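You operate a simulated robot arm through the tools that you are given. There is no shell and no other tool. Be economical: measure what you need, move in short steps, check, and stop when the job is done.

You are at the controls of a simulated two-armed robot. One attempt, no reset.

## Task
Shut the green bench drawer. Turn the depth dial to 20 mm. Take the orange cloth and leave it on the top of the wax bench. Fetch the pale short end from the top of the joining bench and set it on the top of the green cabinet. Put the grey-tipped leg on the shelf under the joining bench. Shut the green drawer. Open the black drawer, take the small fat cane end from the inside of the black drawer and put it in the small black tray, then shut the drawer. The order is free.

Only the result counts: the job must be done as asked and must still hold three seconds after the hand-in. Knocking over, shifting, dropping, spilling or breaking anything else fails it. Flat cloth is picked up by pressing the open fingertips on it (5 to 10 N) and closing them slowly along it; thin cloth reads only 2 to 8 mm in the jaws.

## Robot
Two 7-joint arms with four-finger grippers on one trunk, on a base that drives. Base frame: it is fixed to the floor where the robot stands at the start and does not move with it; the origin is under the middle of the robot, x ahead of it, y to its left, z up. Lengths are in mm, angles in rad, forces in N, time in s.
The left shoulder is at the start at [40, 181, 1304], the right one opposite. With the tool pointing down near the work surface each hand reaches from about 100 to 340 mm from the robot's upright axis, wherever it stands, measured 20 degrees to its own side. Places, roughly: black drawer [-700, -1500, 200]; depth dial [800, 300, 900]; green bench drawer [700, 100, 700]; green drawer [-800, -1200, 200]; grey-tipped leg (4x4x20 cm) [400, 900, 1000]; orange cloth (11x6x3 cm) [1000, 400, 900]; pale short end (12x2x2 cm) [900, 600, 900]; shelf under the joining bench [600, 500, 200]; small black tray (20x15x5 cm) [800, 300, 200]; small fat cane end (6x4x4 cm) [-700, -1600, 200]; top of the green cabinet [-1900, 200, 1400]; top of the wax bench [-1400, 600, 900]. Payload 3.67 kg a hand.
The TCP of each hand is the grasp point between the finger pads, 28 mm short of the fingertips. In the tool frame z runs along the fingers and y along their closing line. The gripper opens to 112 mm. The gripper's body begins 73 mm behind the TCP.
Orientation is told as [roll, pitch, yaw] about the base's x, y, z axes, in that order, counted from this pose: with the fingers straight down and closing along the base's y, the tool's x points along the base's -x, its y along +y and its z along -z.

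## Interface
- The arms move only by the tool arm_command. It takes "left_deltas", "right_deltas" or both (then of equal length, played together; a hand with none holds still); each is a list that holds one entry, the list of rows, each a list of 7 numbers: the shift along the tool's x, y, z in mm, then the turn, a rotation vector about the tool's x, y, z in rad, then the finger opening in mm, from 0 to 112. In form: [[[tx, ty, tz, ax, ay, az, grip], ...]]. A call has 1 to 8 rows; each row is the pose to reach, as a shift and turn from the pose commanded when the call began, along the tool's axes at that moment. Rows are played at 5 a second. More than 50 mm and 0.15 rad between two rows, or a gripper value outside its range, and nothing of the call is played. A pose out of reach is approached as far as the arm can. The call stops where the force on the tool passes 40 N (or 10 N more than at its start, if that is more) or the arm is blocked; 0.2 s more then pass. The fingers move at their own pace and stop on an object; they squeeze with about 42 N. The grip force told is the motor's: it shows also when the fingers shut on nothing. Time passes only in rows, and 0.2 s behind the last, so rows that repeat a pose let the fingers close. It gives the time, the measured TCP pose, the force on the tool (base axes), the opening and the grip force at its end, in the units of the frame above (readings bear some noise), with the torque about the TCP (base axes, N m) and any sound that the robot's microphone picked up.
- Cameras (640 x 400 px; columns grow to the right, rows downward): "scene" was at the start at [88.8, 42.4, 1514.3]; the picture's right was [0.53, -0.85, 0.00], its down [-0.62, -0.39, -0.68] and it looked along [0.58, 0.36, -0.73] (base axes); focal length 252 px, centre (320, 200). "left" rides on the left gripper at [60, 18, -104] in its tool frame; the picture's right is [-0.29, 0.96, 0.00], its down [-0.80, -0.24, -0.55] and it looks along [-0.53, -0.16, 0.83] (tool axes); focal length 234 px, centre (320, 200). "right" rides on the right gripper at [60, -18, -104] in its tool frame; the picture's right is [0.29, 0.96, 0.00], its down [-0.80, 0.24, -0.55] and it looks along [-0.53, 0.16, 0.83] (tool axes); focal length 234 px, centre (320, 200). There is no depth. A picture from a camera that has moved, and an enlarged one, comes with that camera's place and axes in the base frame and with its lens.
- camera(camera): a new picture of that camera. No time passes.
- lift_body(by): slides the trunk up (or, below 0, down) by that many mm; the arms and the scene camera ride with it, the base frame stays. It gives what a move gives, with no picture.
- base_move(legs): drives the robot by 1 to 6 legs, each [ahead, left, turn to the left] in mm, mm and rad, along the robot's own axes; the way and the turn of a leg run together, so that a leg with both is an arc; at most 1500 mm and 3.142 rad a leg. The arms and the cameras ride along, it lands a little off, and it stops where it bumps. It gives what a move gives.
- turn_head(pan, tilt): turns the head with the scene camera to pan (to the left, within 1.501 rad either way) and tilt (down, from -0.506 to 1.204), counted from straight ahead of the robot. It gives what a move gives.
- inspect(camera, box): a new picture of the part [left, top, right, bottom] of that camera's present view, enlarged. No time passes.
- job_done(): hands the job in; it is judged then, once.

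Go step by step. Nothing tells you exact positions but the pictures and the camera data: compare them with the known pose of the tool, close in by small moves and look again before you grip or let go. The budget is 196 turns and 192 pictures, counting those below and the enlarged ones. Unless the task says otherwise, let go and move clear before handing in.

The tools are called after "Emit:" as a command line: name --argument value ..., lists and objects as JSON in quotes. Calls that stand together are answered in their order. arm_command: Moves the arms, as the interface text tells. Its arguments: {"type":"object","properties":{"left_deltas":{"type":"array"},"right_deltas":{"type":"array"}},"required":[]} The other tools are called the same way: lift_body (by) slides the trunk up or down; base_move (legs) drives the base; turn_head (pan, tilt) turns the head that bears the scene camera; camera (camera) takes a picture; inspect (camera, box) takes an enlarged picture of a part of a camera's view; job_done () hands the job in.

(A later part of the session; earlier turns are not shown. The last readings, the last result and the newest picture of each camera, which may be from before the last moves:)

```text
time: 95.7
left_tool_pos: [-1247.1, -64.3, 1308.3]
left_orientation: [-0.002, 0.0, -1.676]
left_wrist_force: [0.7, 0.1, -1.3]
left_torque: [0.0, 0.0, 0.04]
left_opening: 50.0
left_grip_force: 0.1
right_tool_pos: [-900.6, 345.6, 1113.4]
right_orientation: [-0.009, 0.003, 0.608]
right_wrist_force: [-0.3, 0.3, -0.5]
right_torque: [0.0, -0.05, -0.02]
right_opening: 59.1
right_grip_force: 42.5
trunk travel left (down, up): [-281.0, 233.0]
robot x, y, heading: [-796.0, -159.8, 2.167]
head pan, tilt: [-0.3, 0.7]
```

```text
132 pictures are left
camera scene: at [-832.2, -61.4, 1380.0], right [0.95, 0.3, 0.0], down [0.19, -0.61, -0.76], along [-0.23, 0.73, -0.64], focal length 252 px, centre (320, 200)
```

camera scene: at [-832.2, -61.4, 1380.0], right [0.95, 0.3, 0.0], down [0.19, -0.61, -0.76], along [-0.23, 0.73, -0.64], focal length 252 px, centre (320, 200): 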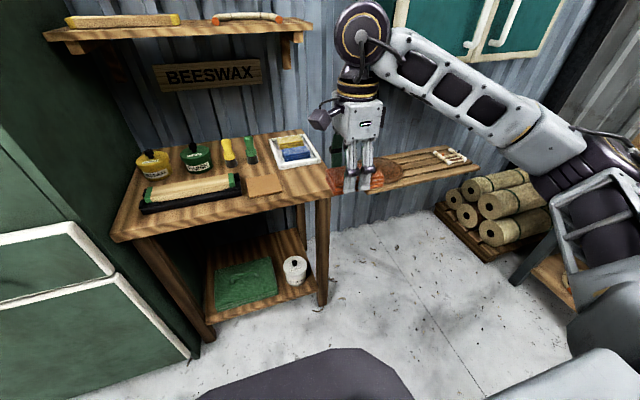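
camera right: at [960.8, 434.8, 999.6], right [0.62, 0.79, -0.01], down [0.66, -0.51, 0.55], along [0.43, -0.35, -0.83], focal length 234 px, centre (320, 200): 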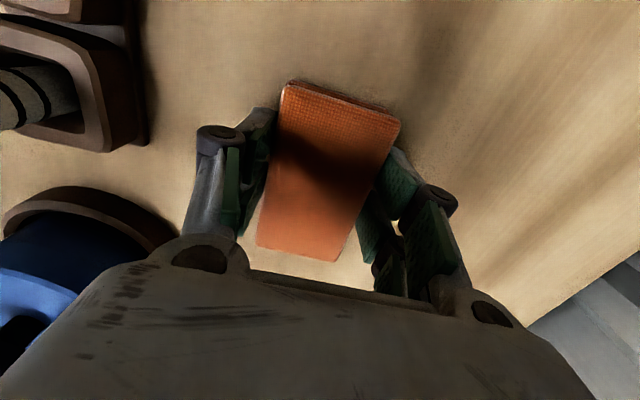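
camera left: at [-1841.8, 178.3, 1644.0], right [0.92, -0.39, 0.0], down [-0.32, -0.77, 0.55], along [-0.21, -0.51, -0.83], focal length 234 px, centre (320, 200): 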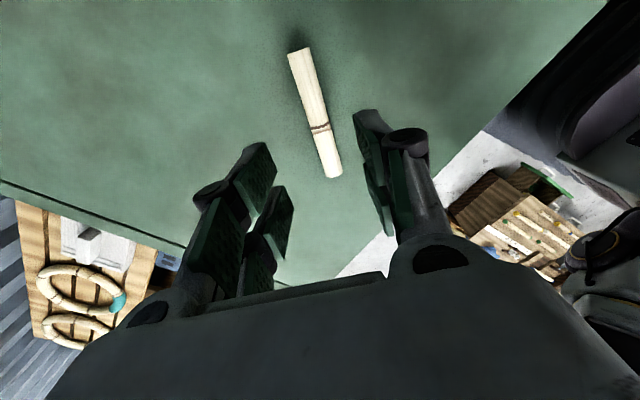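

The right hand is in line with the free front-right patch of the wax bench. Driving ahead 310 mm.

Emit:
base_move --legs '[[310, 0, 0.01]]'

Emit:
camera --camera "scene"

Emit:
camera --camera "right"

```text
time: 97.8
left_tool_pos: [-1420.3, 174.6, 1309.0]
left_orientation: [-0.002, 0.003, -1.663]
left_wrist_force: [-0.2, 0.4, -0.1]
left_torque: [-0.01, -0.03, -0.03]
left_opening: 50.1
left_grip_force: 0.0
right_tool_pos: [-1079.6, 589.0, 1113.5]
right_orientation: [-0.009, 0.003, 0.621]
right_wrist_force: [-1.0, -0.4, -0.4]
right_torque: [-0.01, 0.01, -0.02]
right_opening: 59.1
right_grip_force: 42.0
trunk travel left (down, up): [-281.0, 233.0]
robot x, y, heading: [-966.5, 85.0, 2.196]
head pan, tilt: [-0.3, 0.7]
```

```text
131 pictures are left
camera scene: at [-1005.7, 183.3, 1380.0], right [0.95, 0.31, 0.0], down [0.2, -0.61, -0.76], along [-0.24, 0.73, -0.64], focal length 252 px, centre (320, 200)
```

scene: 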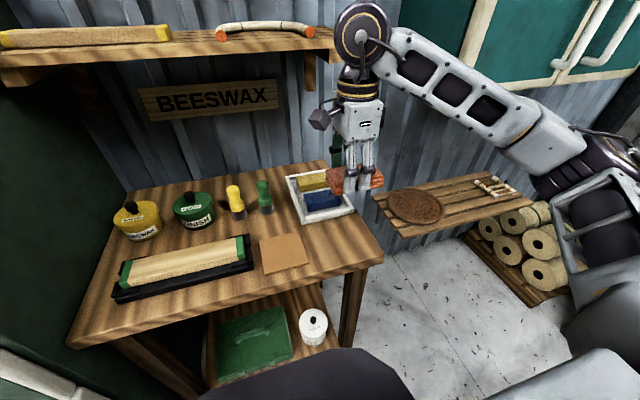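

```text
130 pictures are left
camera right: at [-1119.7, 540.3, 1218.2], right [-0.79, 0.61, -0.01], down [0.51, 0.66, 0.55], along [0.34, 0.43, -0.84], focal length 234 px, centre (320, 200)
```

right: 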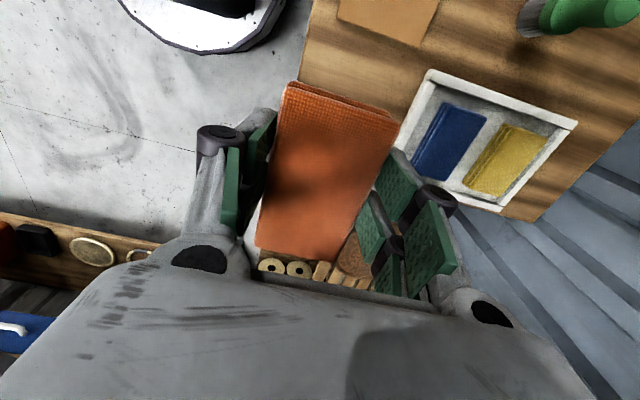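

The wrist view says I should land about 30 mm further in and to the left. I'll shift and go down part way, then check.

Emit:
arm_command --right_deltas '[[[14, 16, 30, 0, 0, 0, 10], [28, 32, 60, 0, 0, 0, 10], [28, 32, 100, 0, 0, 0, 10], [28, 32, 140, 0, 0, 0, 10]]]'

Emit:
camera --camera "right"

Emit:
inspect --camera "scene" --box '[220, 140, 420, 265]'

```text
time: 98.8
left_tool_pos: [-1421.9, 174.1, 1308.1]
left_orientation: [-0.001, 0.0, -1.663]
left_wrist_force: [-0.5, 0.0, -0.2]
left_torque: [0.0, -0.03, 0.0]
left_opening: 50.1
left_grip_force: 0.0
right_tool_pos: [-1123.8, 598.0, 973.9]
right_orientation: [-0.01, 0.003, 0.62]
right_wrist_force: [-0.3, -1.1, -0.1]
right_torque: [0.01, -0.02, 0.02]
right_opening: 59.0
right_grip_force: 42.1
trunk travel left (down, up): [-281.0, 233.0]
robot x, y, heading: [-969.7, 88.9, 2.187]
head pan, tilt: [-0.3, 0.7]
```

```text
129 pictures are left
camera right: at [-1164.7, 548.0, 1079.0], right [-0.79, 0.61, -0.01], down [0.51, 0.66, 0.55], along [0.34, 0.43, -0.84], focal length 234 px, centre (320, 200)
```

right: 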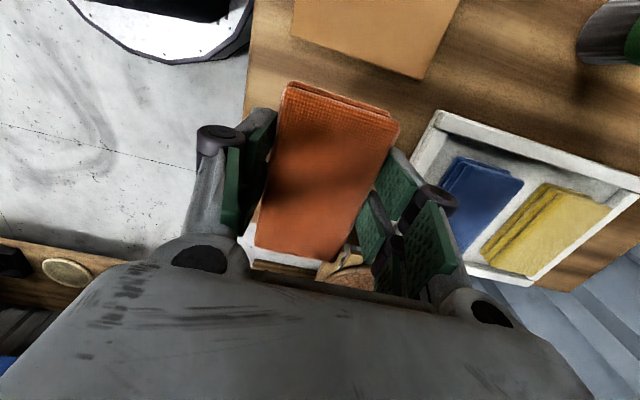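

```text
3.20 times, centred on (320, 202) of scene
camera zoom: at [-1006.2, 183.7, 1379.9], right [0.95, 0.31, 0.0], down [0.2, -0.61, -0.76], along [-0.24, 0.73, -0.64], focal length 805 px, centre (320, 192)
```

zoom: 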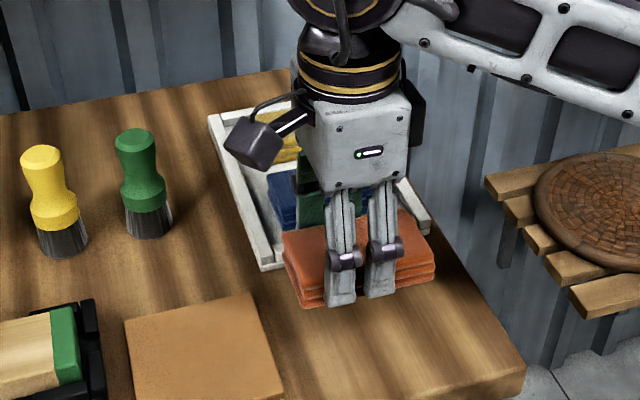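

Footprint fits between the pad, the tray and the bench's right edge. I'll descend, then feel for contact.

Emit:
arm_command --right_deltas '[[[-5, 0, 20, 0, 0, 0, 10], [-5, 0, 40, 0, 0, 0, 10], [-5, 0, 55, 0, 0, 0, 10], [-5, 0, 62, 0, 0, 0, 10]]]'

Emit:
inspect --camera "scene" --box '[240, 160, 400, 260]'

Emit:
camera --camera "right"

```text
time: 99.8
left_tool_pos: [-1420.8, 174.5, 1308.2]
left_orientation: [-0.003, 0.001, -1.663]
left_wrist_force: [-1.2, 0.2, -0.1]
left_torque: [0.05, -0.01, -0.02]
left_opening: 50.1
left_grip_force: 0.0
right_tool_pos: [-1116.2, 598.8, 911.2]
right_orientation: [-0.009, 0.003, 0.621]
right_wrist_force: [-0.4, -0.1, 0.2]
right_torque: [-0.01, 0.0, -0.02]
right_opening: 59.3
right_grip_force: 41.8
trunk travel left (down, up): [-281.0, 233.0]
robot x, y, heading: [-970.5, 84.6, 2.189]
head pan, tilt: [-0.3, 0.7]
```

```text
4.00 times, centred on (320, 210) of scene
camera zoom: at [-1005.7, 183.4, 1380.0], right [0.95, 0.31, 0.0], down [0.2, -0.61, -0.76], along [-0.24, 0.73, -0.64], focal length 1006 px, centre (320, 160)
```

zoom: 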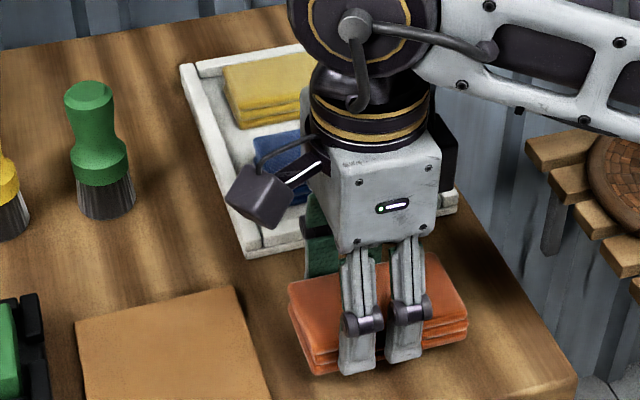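

```text
126 pictures are left
camera right: at [-1156.0, 549.8, 1016.4], right [-0.79, 0.61, -0.01], down [0.51, 0.66, 0.55], along [0.34, 0.43, -0.84], focal length 234 px, centre (320, 200)
```

right: 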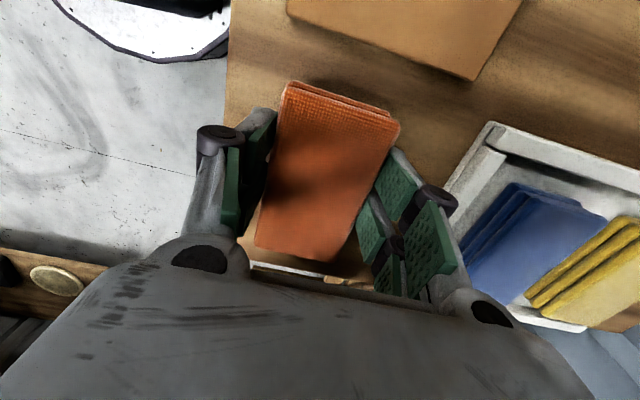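

Good placement. Slow steps down to contact.

Emit:
arm_command --right_deltas '[[[0, 0, 3, 0, 0, 0, 10], [0, 0, 6, 0, 0, 0, 10], [0, 0, 8, 0, 0, 0, 10], [0, 0, 10, 0, 0, 0, 10], [0, 0, 12, 0, 0, 0, 10]]]'

Emit:
inspect --camera "scene" --box '[280, 200, 380, 262]'

```text
time: 101.0
left_tool_pos: [-1420.9, 175.1, 1309.5]
left_orientation: [-0.001, 0.002, -1.662]
left_wrist_force: [-0.8, 0.1, 0.1]
left_torque: [-0.01, 0.01, 0.01]
left_opening: 50.4
left_grip_force: 0.1
right_tool_pos: [-1115.8, 599.6, 900.5]
right_orientation: [-0.007, 0.003, 0.621]
right_wrist_force: [-0.4, 0.0, -0.3]
right_torque: [0.02, 0.0, 0.01]
right_opening: 59.5
right_grip_force: 41.6
trunk travel left (down, up): [-281.0, 233.0]
robot x, y, heading: [-966.5, 87.0, 2.188]
head pan, tilt: [-0.3, 0.7]
```

```text
6.40 times, centred on (330, 231) of scene
camera zoom: at [-1005.7, 183.3, 1380.0], right [0.95, 0.31, 0.0], down [0.2, -0.61, -0.76], along [-0.24, 0.73, -0.64], focal length 1610 px, centre (256, 2)
```

zoom: 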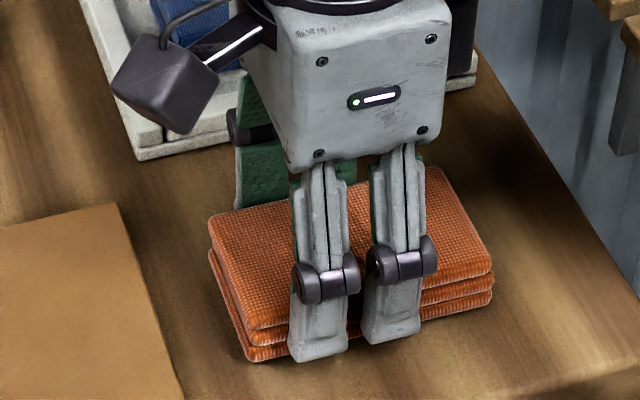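

Still just above; a few more small steps.

Emit:
arm_command --right_deltas '[[[0, 0, 2, 0, 0, 0, 10], [0, 0, 4, 0, 0, 0, 10], [0, 0, 6, 0, 0, 0, 10], [0, 0, 8, 0, 0, 0, 10]]]'

```text
time: 102.0
left_tool_pos: [-1419.7, 172.3, 1309.5]
left_orientation: [-0.002, 0.003, -1.663]
left_wrist_force: [0.4, -0.1, -0.9]
left_torque: [-0.02, 0.0, -0.02]
left_opening: 50.1
left_grip_force: 0.2
right_tool_pos: [-1115.7, 599.4, 895.3]
right_orientation: [-0.002, 0.005, 0.619]
right_wrist_force: [5.2, 3.3, 26.1]
right_torque: [0.96, -1.05, -0.05]
right_opening: 59.1
right_grip_force: 41.7
trunk travel left (down, up): [-281.0, 233.0]
robot x, y, heading: [-970.7, 85.0, 2.189]
head pan, tilt: [-0.3, 0.7]
```

Contact. I'll release with a moderate opening and rise.

Emit:
arm_command --right_deltas '[[[0, 0, -3, 0, 0, 0, 62], [0, 0, -3, 0, 0, 0, 82], [0, 0, -3, 0, 0, 0, 82], [0, 0, -30, 0, 0, 0, 82], [0, 0, -75, 0, 0, 0, 82], [0, 0, -120, 0, 0, 0, 82], [0, 0, -165, 0, 0, 0, 82]]]'

Emit:
camera --camera "right"

Emit:
camera --camera "scene"

```text
time: 103.6
left_tool_pos: [-1419.4, 174.1, 1308.2]
left_orientation: [-0.001, 0.005, -1.663]
left_wrist_force: [0.0, -0.7, 0.4]
left_torque: [0.03, 0.04, -0.01]
left_opening: 49.9
left_grip_force: 0.1
right_tool_pos: [-1116.2, 599.5, 1056.8]
right_orientation: [-0.01, 0.003, 0.62]
right_wrist_force: [-0.5, -0.8, 0.1]
right_torque: [-0.04, -0.02, 0.02]
right_opening: 82.0
right_grip_force: 0.0
trunk travel left (down, up): [-281.0, 233.0]
robot x, y, heading: [-967.4, 83.9, 2.189]
head pan, tilt: [-0.3, 0.7]
```

```text
124 pictures are left
camera right: at [-1155.9, 550.8, 1160.9], right [-0.79, 0.61, -0.01], down [0.51, 0.66, 0.55], along [0.34, 0.43, -0.84], focal length 234 px, centre (320, 200)
```

right: 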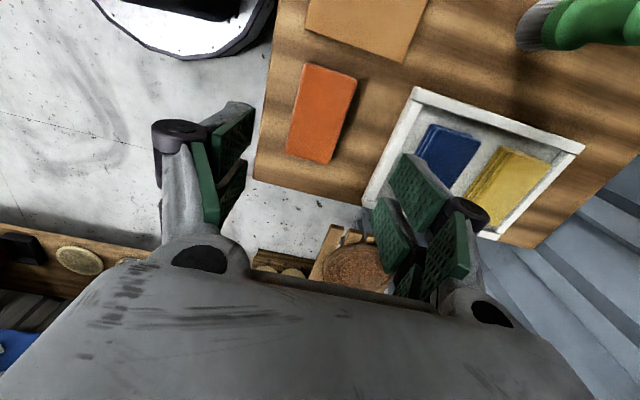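

```text
123 pictures are left
camera scene: at [-1005.8, 182.4, 1380.1], right [0.95, 0.31, 0.0], down [0.2, -0.61, -0.77], along [-0.24, 0.73, -0.64], focal length 252 px, centre (320, 200)
```

scene: 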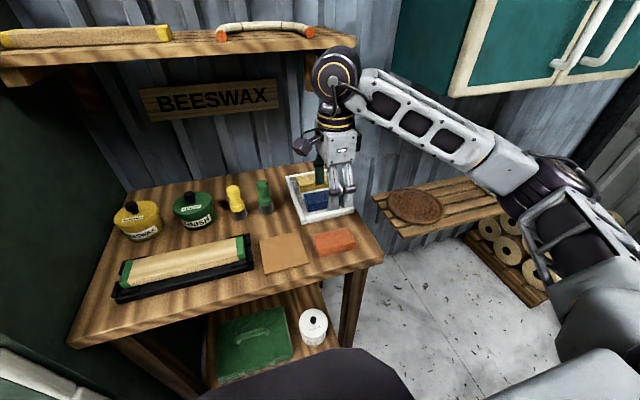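

The cloth is on the wax bench. Now back off and turn to find the drawers at about (−800, −1200).

Emit:
base_move --legs '[[-380, 0, 0], [0, 0, 2.4]]'

Emit:
turn_head --pan 0.0 --tilt 0.7

Emit:
camera --camera "scene"

```text
time: 112.4
left_tool_pos: [-455.6, -570.9, 1308.7]
left_orientation: [-0.001, 0.001, 0.79]
left_wrist_force: [0.9, 0.2, -0.1]
left_torque: [-0.01, -0.01, 0.0]
left_opening: 50.1
left_grip_force: 0.2
right_tool_pos: [-963.2, -705.2, 1055.2]
right_orientation: [-0.009, 0.003, 3.073]
right_wrist_force: [0.1, 0.1, 0.8]
right_torque: [0.02, -0.02, -0.01]
right_opening: 82.2
right_grip_force: 0.2
trunk travel left (down, up): [-281.0, 233.0]
robot x, y, heading: [-747.3, -214.0, -1.644]
head pan, tilt: [-0.3, 0.7]
```

```text
time: 113.2
left_tool_pos: [-457.0, -569.6, 1308.3]
left_orientation: [-0.002, 0.001, 0.789]
left_wrist_force: [-0.1, 0.5, 0.1]
left_torque: [0.01, 0.01, 0.02]
left_opening: 49.8
left_grip_force: 0.0
right_tool_pos: [-963.7, -706.1, 1056.1]
right_orientation: [-0.007, 0.003, 3.072]
right_wrist_force: [-0.3, -1.1, 0.2]
right_torque: [0.02, 0.0, 0.01]
right_opening: 82.0
right_grip_force: 0.1
trunk travel left (down, up): [-281.0, 233.0]
robot x, y, heading: [-750.5, -214.1, -1.648]
head pan, tilt: [0.0, 0.7]
```

```text
122 pictures are left
camera scene: at [-756.4, -319.1, 1380.0], right [-1.0, 0.07, 0.0], down [0.05, 0.64, -0.76], along [-0.05, -0.76, -0.64], focal length 252 px, centre (320, 200)
```

scene: 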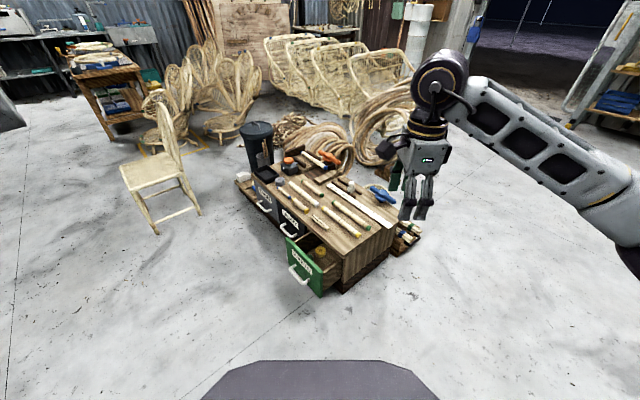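

Emit:
inspect --camera "scene" --box '[220, 110, 420, 300]'

```text
2.11 times, centred on (320, 205) of scene
camera zoom: at [-756.4, -319.1, 1380.0], right [-1.0, 0.07, 0.0], down [0.05, 0.64, -0.76], along [-0.05, -0.76, -0.64], focal length 530 px, centre (320, 190)
```

zoom: 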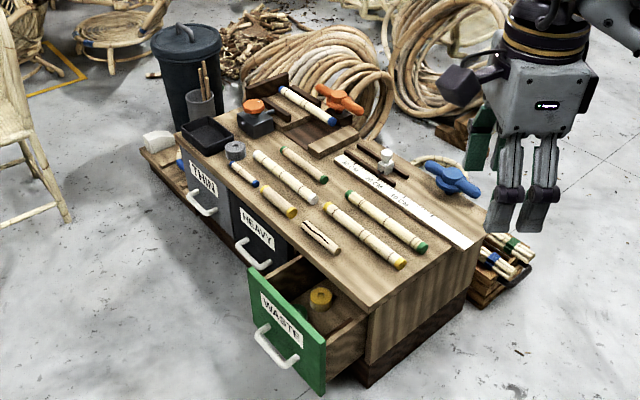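

The chest has THIN (grey), HEAVY (black, middle) and the open green WASTE drawer. I'll square up to it (heading −2.53) and slide over in front.

Emit:
base_move --legs '[[0, 0, -0.88], [20, 900, 0]]'

Emit:
turn_head --pan 0.0 --tilt 0.9

Emit:
camera --camera "scene"

```text
time: 120.6
left_tool_pos: [-288.1, -1410.5, 1309.1]
left_orientation: [-0.002, 0.001, -0.059]
left_wrist_force: [0.4, 0.5, 0.0]
left_torque: [0.01, 0.06, -0.02]
left_opening: 50.0
left_grip_force: 0.1
right_tool_pos: [-724.3, -1122.4, 1054.7]
right_orientation: [-0.009, 0.003, 2.226]
right_wrist_force: [0.0, 0.2, -0.2]
right_torque: [-0.05, 0.0, 0.0]
right_opening: 82.0
right_grip_force: 0.0
trunk travel left (down, up): [-281.0, 233.0]
robot x, y, heading: [-216.5, -954.4, -2.489]
head pan, tilt: [0.0, 0.7]
```

```text
time: 121.3
left_tool_pos: [-289.0, -1411.3, 1308.2]
left_orientation: [-0.003, 0.003, -0.059]
left_wrist_force: [0.9, 0.4, 0.1]
left_torque: [-0.01, -0.02, 0.02]
left_opening: 50.1
left_grip_force: 0.0
right_tool_pos: [-724.5, -1120.8, 1055.5]
right_orientation: [-0.01, 0.002, 2.226]
right_wrist_force: [0.4, -0.7, 0.3]
right_torque: [-0.02, 0.02, -0.01]
right_opening: 81.9
right_grip_force: 0.1
trunk travel left (down, up): [-281.0, 233.0]
robot x, y, heading: [-215.4, -958.0, -2.491]
head pan, tilt: [0.0, 0.901]
```

```text
120 pictures are left
camera scene: at [-291.4, -1014.3, 1363.9], right [-0.61, 0.79, 0.0], down [0.62, 0.48, -0.62], along [-0.49, -0.38, -0.78], focal length 252 px, centre (320, 200)
```

scene: 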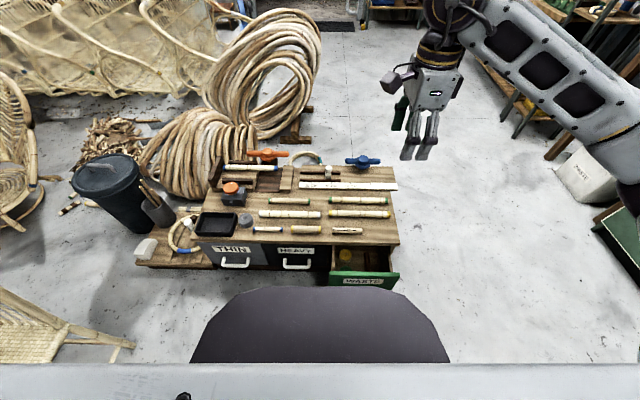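

I'll square up the last bit, lower the trunk fully, and look at the drawers closely.

Emit:
base_move --legs '[[0, 0, -0.037]]'

Emit:
lift_body --by -280

Emit:
turn_head --pan 0.0 --tilt 0.7

Emit:
camera --camera "scene"

Emit:
inspect --camera "scene" --box '[180, 130, 440, 290]'

```text
time: 122.1
left_tool_pos: [-305.5, -1409.5, 1309.1]
left_orientation: [-0.002, 0.001, -0.095]
left_wrist_force: [-0.3, 0.3, -0.3]
left_torque: [-0.01, 0.0, -0.02]
left_opening: 50.0
left_grip_force: 0.0
right_tool_pos: [-731.2, -1102.1, 1055.0]
right_orientation: [-0.008, 0.002, 2.188]
right_wrist_force: [-0.3, 0.2, -0.5]
right_torque: [-0.03, 0.02, -0.01]
right_opening: 81.9
right_grip_force: 0.0
trunk travel left (down, up): [-281.0, 233.0]
robot x, y, heading: [-220.1, -956.0, -2.528]
head pan, tilt: [0.0, 0.901]
```

```text
time: 124.9
left_tool_pos: [-305.7, -1407.6, 1029.6]
left_orientation: [-0.001, 0.001, -0.095]
left_wrist_force: [0.4, 0.3, -0.1]
left_torque: [-0.03, -0.01, 0.03]
left_opening: 50.1
left_grip_force: 0.0
right_tool_pos: [-731.4, -1101.9, 776.5]
right_orientation: [-0.009, 0.003, 2.19]
right_wrist_force: [0.4, -0.4, 0.1]
right_torque: [-0.02, -0.02, -0.02]
right_opening: 82.1
right_grip_force: 0.0
trunk travel left (down, up): [-1.0, 513.0]
robot x, y, heading: [-215.2, -950.1, -2.528]
head pan, tilt: [0.0, 0.901]
```

```text
time: 125.7
left_tool_pos: [-305.1, -1408.2, 1028.8]
left_orientation: [-0.002, 0.001, -0.096]
left_wrist_force: [0.1, 0.1, 0.8]
left_torque: [-0.05, -0.02, 0.0]
left_opening: 50.1
left_grip_force: 0.2
right_tool_pos: [-731.4, -1101.7, 778.2]
right_orientation: [-0.01, 0.004, 2.188]
right_wrist_force: [0.2, 0.0, 0.2]
right_torque: [0.02, 0.01, 0.02]
right_opening: 82.0
right_grip_force: 0.2
trunk travel left (down, up): [-1.0, 513.0]
robot x, y, heading: [-214.8, -955.2, -2.523]
head pan, tilt: [0.0, 0.7]
```

```text
119 pictures are left
camera scene: at [-301.1, -1016.7, 1100.9], right [-0.58, 0.82, 0.0], down [0.53, 0.37, -0.76], along [-0.62, -0.44, -0.64], focal length 252 px, centre (320, 200)
```

scene: 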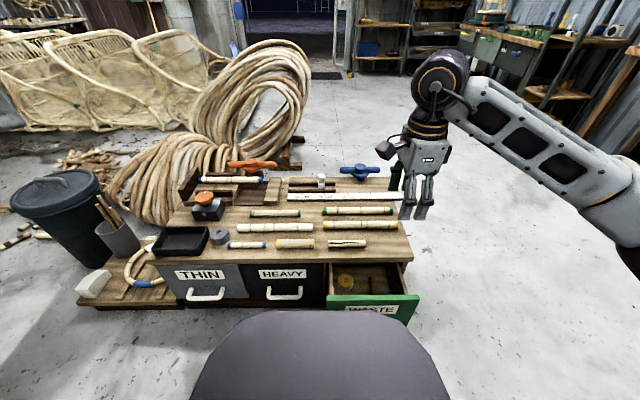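

```text
2.46 times, centred on (310, 210) of scene
camera zoom: at [-301.1, -1016.7, 1100.9], right [-0.58, 0.82, 0.0], down [0.53, 0.37, -0.76], along [-0.62, -0.44, -0.64], focal length 619 px, centre (345, 175)
```

zoom: 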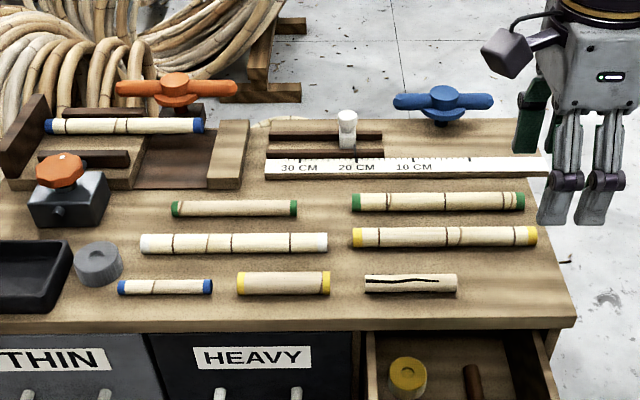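

HEAVY is the black one. I'll pull the right fist back in front of the open green drawer and lower it.

Emit:
arm_command --right_deltas '[[[0, -45, 0, 0, 0, 0, 40], [0, -90, 0, 0, 0, 0, 0], [0, -90, 48, 0, 0, 0, 0], [0, -90, 96, 0, 0, 0, 0], [0, -90, 144, 0, 0, 0, 0], [0, -90, 192, 0, 0, 0, 0], [0, -90, 240, 0, 0, 0, 0], [0, -90, 288, 0, 0, 0, 0]]]'

Emit:
camera --camera "right"

Emit:
camera --camera "scene"

```text
time: 127.5
left_tool_pos: [-305.3, -1409.4, 1028.0]
left_orientation: [-0.004, 0.002, -0.096]
left_wrist_force: [-0.5, -0.5, 0.5]
left_torque: [0.02, 0.0, 0.02]
left_opening: 50.2
left_grip_force: 0.1
right_tool_pos: [-653.5, -1050.8, 486.2]
right_orientation: [-0.009, 0.002, 2.189]
right_wrist_force: [-0.1, 0.3, -0.6]
right_torque: [-0.02, 0.0, 0.0]
right_opening: 0.1
right_grip_force: 35.6
trunk travel left (down, up): [-1.0, 513.0]
robot x, y, heading: [-217.2, -958.3, -2.528]
head pan, tilt: [0.0, 0.7]
```

```text
117 pictures are left
camera right: at [-606.6, -1090.2, 590.9], right [-0.61, -0.79, -0.01], down [-0.66, 0.51, 0.55], along [-0.43, 0.34, -0.84], focal length 234 px, centre (320, 200)
```

right: 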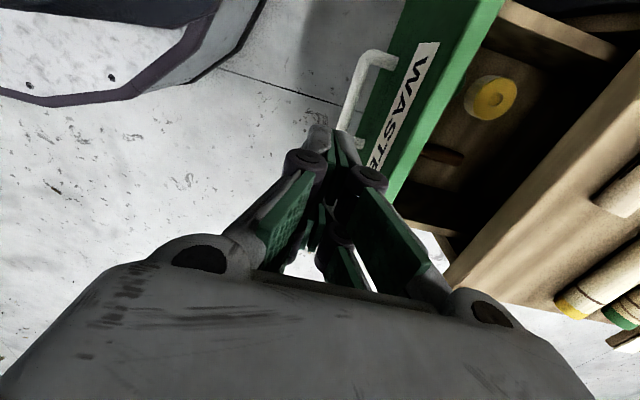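

```text
116 pictures are left
camera scene: at [-301.4, -1016.7, 1101.0], right [-0.58, 0.82, 0.0], down [0.53, 0.37, -0.76], along [-0.62, -0.44, -0.64], focal length 252 px, centre (320, 200)
```

scene: 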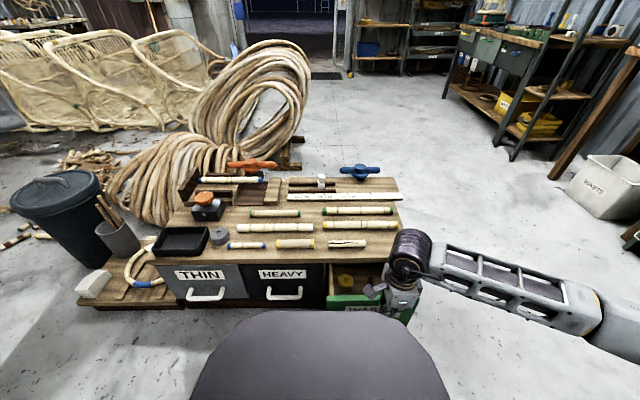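

The handle bar is at about a 1183, b 490; my fist is 35 mm in front. Lowering to handle height.

Emit:
arm_command --right_deltas '[[[3, -8, 47, 0, 0, 0, 0], [5, -15, 94, 0, 0, 0, 0], [8, -15, 141, 0, 0, 0, 0], [8, -15, 188, 0, 0, 0, 0], [8, -15, 235, 0, 0, 0, 0], [8, -15, 275, 0, 0, 0, 0]]]'

Emit:
camera --camera "right"

Emit:
inspect --camera "scene" --box '[320, 220, 460, 330]'

```text
time: 128.9
left_tool_pos: [-306.4, -1409.4, 1029.7]
left_orientation: [-0.004, 0.003, -0.096]
left_wrist_force: [0.3, -0.6, 0.5]
left_torque: [-0.02, -0.01, -0.04]
left_opening: 49.8
left_grip_force: 0.1
right_tool_pos: [-635.9, -1045.9, 211.4]
right_orientation: [-0.008, 0.004, 2.189]
right_wrist_force: [-0.6, -0.1, -0.4]
right_torque: [0.02, -0.02, -0.01]
right_opening: 0.0
right_grip_force: 35.6
trunk travel left (down, up): [-1.0, 513.0]
robot x, y, heading: [-217.6, -954.5, -2.523]
head pan, tilt: [0.0, 0.7]
```

```text
115 pictures are left
camera right: at [-589.2, -1084.8, 315.9], right [-0.61, -0.79, -0.01], down [-0.66, 0.51, 0.55], along [-0.43, 0.34, -0.84], focal length 234 px, centre (320, 200)
```

right: 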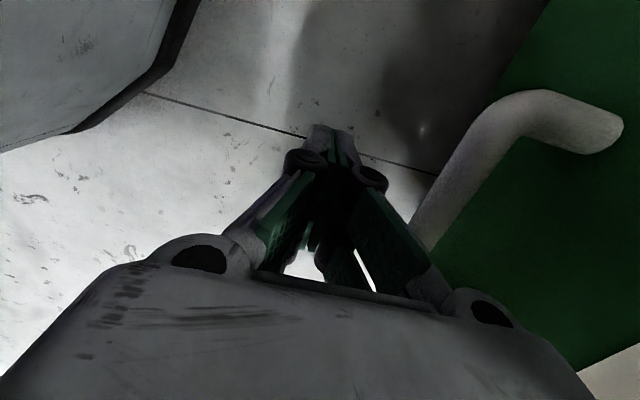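

```text
3.64 times, centred on (390, 275) of scene
camera zoom: at [-301.3, -1016.8, 1101.0], right [-0.58, 0.82, 0.0], down [0.53, 0.37, -0.76], along [-0.62, -0.44, -0.64], focal length 915 px, centre (66, -73)
```

zoom: 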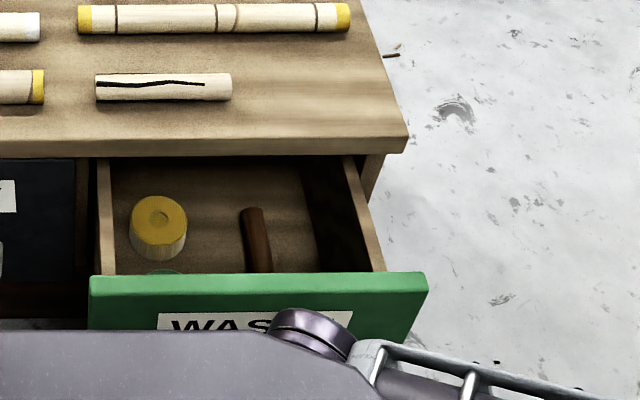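

Fist is level with the bar. Pushing the green drawer in.

Emit:
arm_command --right_deltas '[[[0, 40, 0, 0, 0, 0, 0], [0, 70, 0, 0, 0, 0, 0], [0, 95, 0, 0, 0, 0, 0], [0, 120, 0, 0, 0, 0, 0], [0, 145, 0, 0, 0, 0, 0], [0, 170, 0, 0, 0, 0, 0], [0, 185, 0, 0, 0, 0, 0], [0, 195, 0, 0, 0, 0, 0]]]'

Emit:
camera --camera "scene"

```text
time: 130.4
left_tool_pos: [-305.8, -1407.3, 1029.8]
left_orientation: [-0.002, 0.001, -0.097]
left_wrist_force: [-1.3, -0.4, 0.6]
left_torque: [0.0, -0.02, -0.05]
left_opening: 50.0
left_grip_force: 0.1
right_tool_pos: [-777.2, -1149.8, 211.3]
right_orientation: [-0.023, 0.004, 2.191]
right_wrist_force: [5.9, 3.4, 4.7]
right_torque: [-0.13, 0.07, 0.12]
right_opening: 0.2
right_grip_force: 35.0
trunk travel left (down, up): [-1.0, 513.0]
robot x, y, heading: [-218.5, -955.7, -2.523]
head pan, tilt: [0.0, 0.7]
stopped in row 7 (right hand): the force on the tool passed its limit at 52 N (the readings are from after the stop); the commanded pose is now the measured one
```

```text
113 pictures are left
camera scene: at [-301.2, -1016.4, 1101.0], right [-0.58, 0.82, 0.0], down [0.53, 0.37, -0.76], along [-0.62, -0.44, -0.64], focal length 252 px, centre (320, 200)
```

scene: 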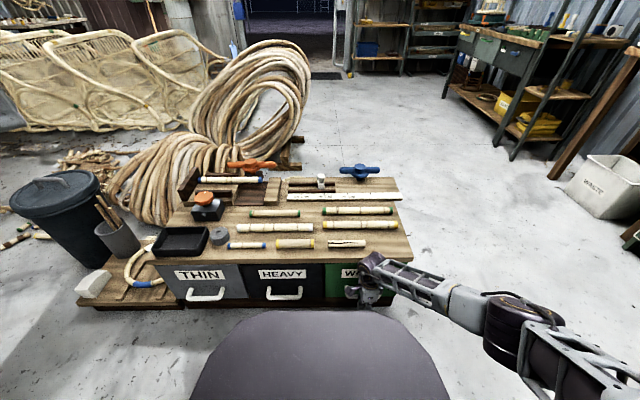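

The green drawer is shut. I'll withdraw the right hand and start turning the left hand so its closed fingers can hook behind the black drawer's bar.

Emit:
arm_command --right_deltas '[[[0, -50, 0, 0, 0, 0, 0], [0, -100, 0, 0, 0, 0, 0], [0, -100, -48, 0, 0, 0, 0], [0, -100, -96, 0, 0, 0, 0], [0, -100, -144, 0, 0, 0, 0], [0, -100, -192, 0, 0, 0, 0], [0, -100, -240, 0, 0, 0, 0], [0, -100, -288, 0, 0, 0, 0]]]' --left_deltas '[[[36, 0, 0, 0, 0, 0.148, 30], [72, -1, 0, 0, 0, 0.296, 0], [108, -2, 0, 0, 0, 0.444, 0], [144, -2, 0, 0, 0, 0.592, 0], [180, -3, 0, 0, 0, 0.74, 0], [216, -4, 0, 0, 0, 0.888, 0], [252, -4, 0, 0, 0, 1.036, 0], [286, -5, 0, 0, 0, 1.184, 0]]]'

Emit:
arm_command --left_deltas '[[[0, 0, 40, 0, 0, 0.148, 0], [0, 0, 80, 0, 0, 0.296, 0], [0, 0, 120, 0, 0, 0.444, 0], [0, 0, 160, 0, 0, 0.592, 0], [0, 0, 200, 0, 0, 0.74, 0], [0, 0, 240, 0, 0, 0.888, 0], [0, 0, 280, 0, 0, 1.036, 0], [0, 0, 320, 0, 0, 1.184, 0]]]'

Emit:
camera --camera "left"

Emit:
camera --camera "scene"

```text
time: 132.2
left_tool_pos: [-563.1, -1394.4, 1014.9]
left_orientation: [0.001, -0.003, -1.279]
left_wrist_force: [-1.7, -1.2, -4.1]
left_torque: [0.07, -0.11, -0.02]
left_opening: 0.3
left_grip_force: 36.0
left hand out of reach, approached as far as the arm can: row 7, 8
right_tool_pos: [-700.5, -1096.0, 504.1]
right_orientation: [-0.022, 0.002, 2.188]
right_wrist_force: [0.6, -0.2, 0.2]
right_torque: [0.0, 0.01, -0.03]
right_opening: 0.0
right_grip_force: 36.0
trunk travel left (down, up): [-1.0, 513.0]
robot x, y, heading: [-211.7, -957.7, -2.525]
head pan, tilt: [0.0, 0.7]
```

```text
time: 134.1
left_tool_pos: [-564.5, -1394.4, 699.3]
left_orientation: [-0.001, 0.001, -2.467]
left_wrist_force: [0.2, -0.2, -0.8]
left_torque: [0.04, -0.01, -0.02]
left_opening: 0.0
left_grip_force: 35.5
right_tool_pos: [-701.3, -1097.0, 502.6]
right_orientation: [-0.022, 0.004, 2.19]
right_wrist_force: [-0.8, 0.1, 0.2]
right_torque: [-0.01, -0.02, -0.02]
right_opening: 0.0
right_grip_force: 35.6
trunk travel left (down, up): [-1.0, 513.0]
robot x, y, heading: [-219.3, -956.0, -2.526]
head pan, tilt: [0.0, 0.7]
```

```text
112 pictures are left
camera left: at [-506.4, -1369.5, 803.8], right [0.37, -0.93, 0.0], down [-0.77, -0.31, 0.56], along [-0.52, -0.21, -0.83], focal length 234 px, centre (320, 200)
```

left: 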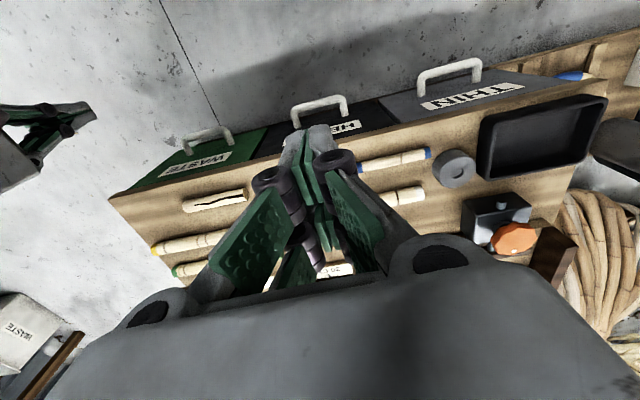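

```text
111 pictures are left
camera scene: at [-301.5, -1016.9, 1100.9], right [-0.58, 0.82, 0.0], down [0.53, 0.37, -0.76], along [-0.62, -0.44, -0.64], focal length 252 px, centre (320, 200)
```

scene: 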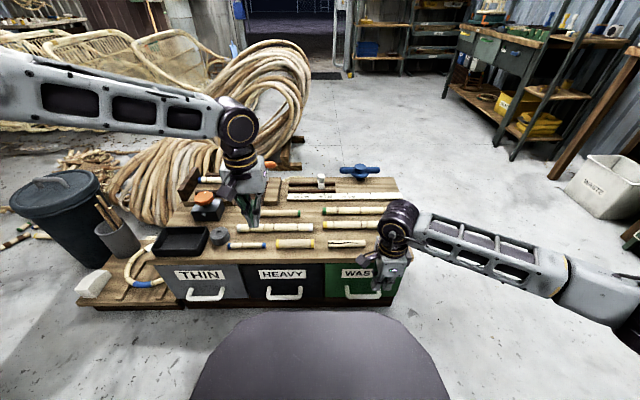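

The bar sits at about (a 1317, b 800, z 215) with a ~38 mm gap to the face. I'll tilt the left fist slightly (hand leaning toward me) and position it above the gap.

Emit:
arm_command --left_deltas '[[[-18, -5, 30, 0, -0.06, 0.015, 0], [-36, -9, 70, 0, -0.12, 0.03, 0], [-54, -14, 110, 0, -0.18, 0.045, 0], [-71, -18, 150, 0, -0.25, 0.06, 0], [-71, -18, 190, 0, -0.25, 0.06, 0]]]'

Emit:
camera --camera "left"

Emit:
inspect --camera "scene" --box '[200, 190, 340, 310]'

```text
time: 135.2
left_tool_pos: [-591.9, -1437.1, 533.0]
left_orientation: [0.008, -0.253, -2.525]
left_wrist_force: [-0.3, -0.3, -0.4]
left_torque: [0.0, -0.02, 0.01]
left_opening: 0.0
left_grip_force: 35.5
left hand out of reach, approached as far as the arm can: row 4, 5
right_tool_pos: [-701.0, -1096.1, 503.5]
right_orientation: [-0.023, 0.003, 2.19]
right_wrist_force: [-0.3, -0.2, -0.6]
right_torque: [0.0, -0.01, -0.02]
right_opening: 0.0
right_grip_force: 35.3
trunk travel left (down, up): [-1.0, 513.0]
robot x, y, heading: [-215.1, -957.4, -2.528]
head pan, tilt: [0.0, 0.7]
```

```text
110 pictures are left
camera left: at [-514.1, -1401.9, 619.9], right [0.33, -0.94, 0.08], down [-0.66, -0.17, 0.73], along [-0.68, -0.29, -0.67], focal length 234 px, centre (320, 200)
```

left: 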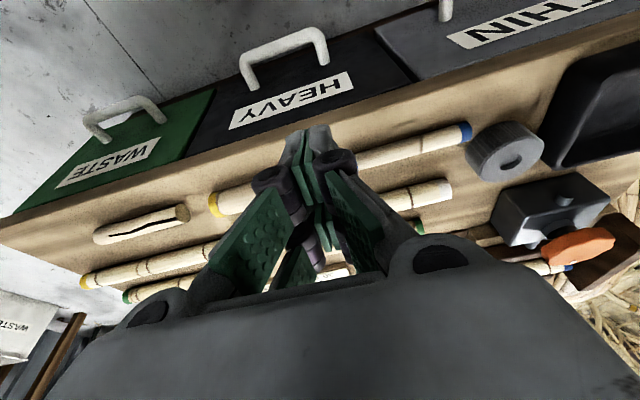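

```text
3.33 times, centred on (270, 250) of scene
camera zoom: at [-301.2, -1016.7, 1101.0], right [-0.58, 0.82, 0.0], down [0.53, 0.37, -0.76], along [-0.62, -0.44, -0.64], focal length 838 px, centre (487, 33)
```

zoom: 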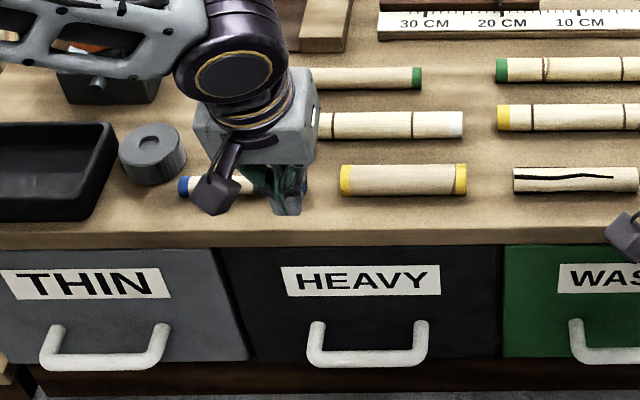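

The arm is at its limit, so I'll roll the base 70 mm nearer and re-aim.

Emit:
base_move --legs '[[70, 0, 0]]'

Emit:
camera --camera "left"

```text
time: 136.3
left_tool_pos: [-651.3, -1478.9, 533.5]
left_orientation: [0.006, -0.253, -2.526]
left_wrist_force: [-0.1, 0.6, -0.6]
left_torque: [-0.01, -0.03, -0.01]
left_opening: 0.0
left_grip_force: 35.5
right_tool_pos: [-759.4, -1138.2, 502.7]
right_orientation: [-0.022, 0.003, 2.19]
right_wrist_force: [-0.1, 0.0, -0.4]
right_torque: [0.0, 0.0, -0.01]
right_opening: 0.0
right_grip_force: 35.6
trunk travel left (down, up): [-1.0, 513.0]
robot x, y, heading: [-274.2, -998.0, -2.526]
head pan, tilt: [0.0, 0.7]
```

```text
108 pictures are left
camera left: at [-572.4, -1443.4, 619.5], right [0.33, -0.94, 0.08], down [-0.66, -0.17, 0.73], along [-0.68, -0.29, -0.68], focal length 234 px, centre (320, 200)
```

left: 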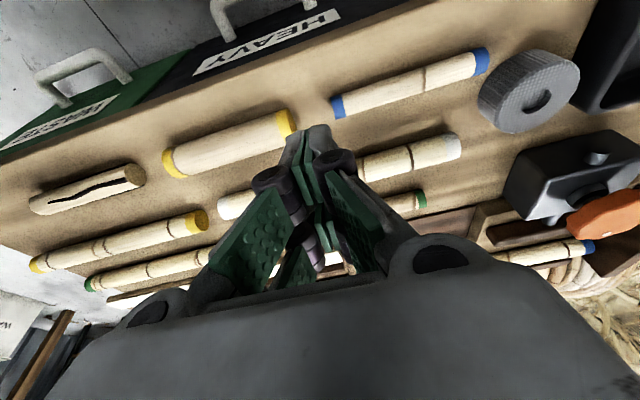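

Now I position the fist over the gap and drop level with the bench top to check.

Emit:
arm_command --left_deltas '[[[23.3, -17, -5.9, 0, 0, 0, 0], [46.5, -33, -11.9, 0, 0, 0, 0], [56.4, -33, 26.9, 0, 0, 0, 0], [66.3, -33, 65.6, 0, 0, 0, 0], [76.1, -33, 104.4, 0, 0, 0, 0], [81.1, -33, 123.8, 0, 0, 0, 0]]]'

Emit:
camera --camera "left"

Emit:
camera --camera "right"

Emit:
inspect --camera "scene" --box '[200, 200, 360, 330]'

```text
time: 137.7
left_tool_pos: [-580.6, -1455.3, 469.7]
left_orientation: [0.005, -0.251, -2.525]
left_wrist_force: [-0.1, -0.1, 0.8]
left_torque: [-0.02, 0.0, 0.01]
left_opening: 0.0
left_grip_force: 35.9
left hand out of reach, approached as far as the arm can: row 3, 4, 5, 6
right_tool_pos: [-758.6, -1137.7, 503.1]
right_orientation: [-0.024, 0.004, 2.191]
right_wrist_force: [0.2, -1.1, 0.7]
right_torque: [0.0, 0.01, -0.04]
right_opening: 0.1
right_grip_force: 36.1
trunk travel left (down, up): [-1.0, 513.0]
robot x, y, heading: [-269.9, -998.1, -2.527]
head pan, tilt: [0.0, 0.7]
```

```text
107 pictures are left
camera left: at [-502.1, -1419.9, 555.7], right [0.33, -0.94, 0.08], down [-0.66, -0.17, 0.73], along [-0.68, -0.29, -0.67], focal length 234 px, centre (320, 200)
```

left: 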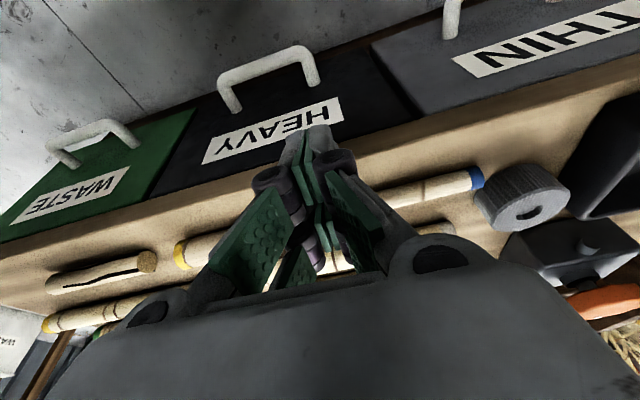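

```text
106 pictures are left
camera right: at [-713.4, -1177.7, 608.3], right [-0.61, -0.79, -0.02], down [-0.67, 0.5, 0.55], along [-0.42, 0.35, -0.84], focal length 234 px, centre (320, 200)
```

right: 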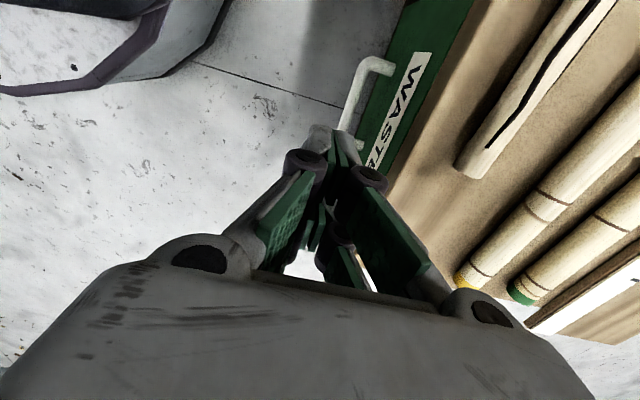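

```text
3.08 times, centred on (280, 265) of scene
camera zoom: at [-359.3, -1058.0, 1101.0], right [-0.58, 0.82, 0.0], down [0.53, 0.37, -0.76], along [-0.62, -0.44, -0.64], focal length 774 px, centre (443, 0)
```

zoom: 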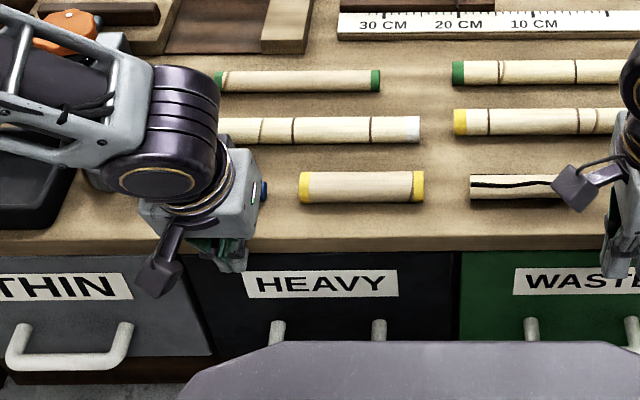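

The left wrist is limited in this posture. I'll lift, undo the tilt and turn the left hand to close fore-and-aft, so it can grip the bar instead of hooking it.

Emit:
arm_command --left_deltas '[[[0, 0, -30, 0, 0.1, 0, 0], [10, 0, -70, 0, 0.2, 0, 0], [20, 0, -110, 0, 0.25, 0, 0]]]'

Emit:
arm_command --left_deltas '[[[0, 0, 0, 0, 0, -0.15, 20], [0, 0, 0, 0, 0, -0.3, 40], [0, 0, 0, 0, 0, -0.45, 40], [0, 0, 0, 0, 0, -0.6, 40], [0, 0, 0, 0, 0, -0.75, 40], [0, 0, 0, 0, 0, -0.9, 40], [0, 0, 0, 0, 0, -1.05, 40], [0, 0, 0, 0, 0, -1.2, 40]]]'

Emit:
arm_command --left_deltas '[[[0, 0, 0, 0, 0, -0.13, 40], [0, 0, 0, 0, 0, -0.26, 40], [0, 0, 0, 0, 0, -0.37, 40]]]'

```text
time: 138.5
left_tool_pos: [-535.4, -1420.4, 568.4]
left_orientation: [0.007, -0.001, -2.522]
left_wrist_force: [-0.1, -0.8, -0.6]
left_torque: [0.03, 0.04, 0.02]
left_opening: 0.0
left_grip_force: 35.7
right_tool_pos: [-759.1, -1137.9, 504.4]
right_orientation: [-0.02, 0.003, 2.19]
right_wrist_force: [-0.1, 0.7, 0.2]
right_torque: [0.02, 0.01, -0.02]
right_opening: 0.0
right_grip_force: 35.7
trunk travel left (down, up): [-1.0, 513.0]
robot x, y, heading: [-273.9, -997.8, -2.528]
head pan, tilt: [0.0, 0.7]
```

```text
time: 140.3
left_tool_pos: [-535.6, -1421.3, 568.3]
left_orientation: [0.0, -0.009, -1.321]
left_wrist_force: [0.8, -1.0, 0.0]
left_torque: [0.02, 0.02, 0.01]
left_opening: 39.9
left_grip_force: 0.1
right_tool_pos: [-760.4, -1137.7, 503.8]
right_orientation: [-0.022, 0.003, 2.191]
right_wrist_force: [-0.8, 0.0, -0.5]
right_torque: [0.02, 0.0, 0.0]
right_opening: 0.0
right_grip_force: 35.1
trunk travel left (down, up): [-1.0, 513.0]
robot x, y, heading: [-270.8, -998.6, -2.529]
head pan, tilt: [0.0, 0.7]
```

```text
time: 141.1
left_tool_pos: [-536.6, -1422.4, 567.6]
left_orientation: [-0.002, -0.007, -0.951]
left_wrist_force: [-0.1, -0.1, 0.6]
left_torque: [-0.04, -0.01, 0.05]
left_opening: 39.7
left_grip_force: 0.1
right_tool_pos: [-759.2, -1138.7, 503.4]
right_orientation: [-0.02, 0.004, 2.19]
right_wrist_force: [-0.1, 0.5, -0.5]
right_torque: [0.01, -0.02, -0.01]
right_opening: 0.0
right_grip_force: 35.1
trunk travel left (down, up): [-1.0, 513.0]
robot x, y, heading: [-272.4, -999.2, -2.526]
head pan, tilt: [0.0, 0.7]
```

Now tilt the left hand slightly and bring it down in front of the black drawer's bar.

Emit:
arm_command --left_deltas '[[[13, 0, 30, 0.08, 0, 0, 40], [26, 0, 60, 0.16, 0, 0, 40], [40, 0, 95, 0.24, 0, 0, 40], [53, 0, 130, 0.3, 0, 0, 40]]]'

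Emit:
camera --camera "left"

Emit:
inspect --camera "scene" --box '[200, 200, 360, 330]'

```text
time: 142.1
left_tool_pos: [-570.2, -1444.7, 502.0]
left_orientation: [-0.279, 0.001, -0.973]
left_wrist_force: [0.8, 0.0, 0.8]
left_torque: [-0.02, 0.04, 0.02]
left_opening: 39.9
left_grip_force: 0.1
left hand out of reach, approached as far as the arm can: row 2, 3, 4
right_tool_pos: [-759.5, -1137.5, 502.9]
right_orientation: [-0.022, 0.0, 2.19]
right_wrist_force: [0.2, 0.4, -0.1]
right_torque: [0.02, 0.02, -0.02]
right_opening: 0.1
right_grip_force: 35.6
trunk travel left (down, up): [-1.0, 513.0]
robot x, y, heading: [-274.6, -996.9, -2.527]
head pan, tilt: [0.0, 0.7]
```

```text
104 pictures are left
camera left: at [-566.3, -1369.1, 597.7], right [0.92, 0.28, -0.26], down [0.38, -0.7, 0.6], along [-0.02, -0.65, -0.76], focal length 234 px, centre (320, 200)
```

left: 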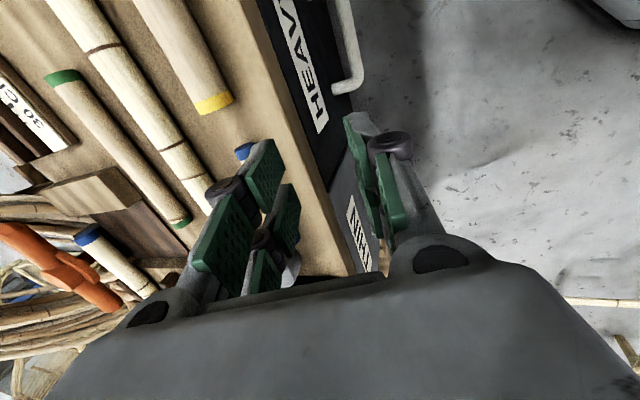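

```text
3.08 times, centred on (280, 265) of scene
camera zoom: at [-358.0, -1058.1, 1101.1], right [-0.58, 0.82, 0.0], down [0.53, 0.37, -0.77], along [-0.62, -0.44, -0.64], focal length 774 px, centre (443, 0)
```

zoom: 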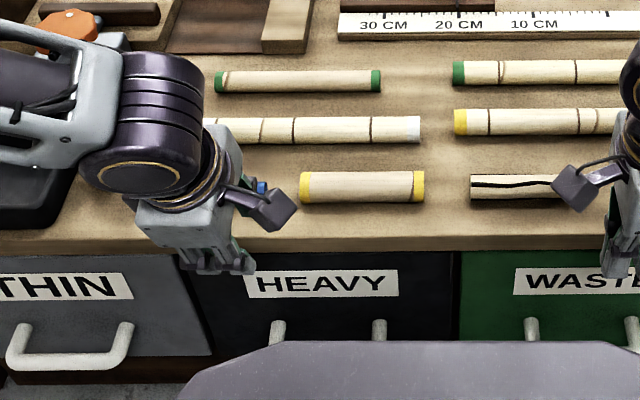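

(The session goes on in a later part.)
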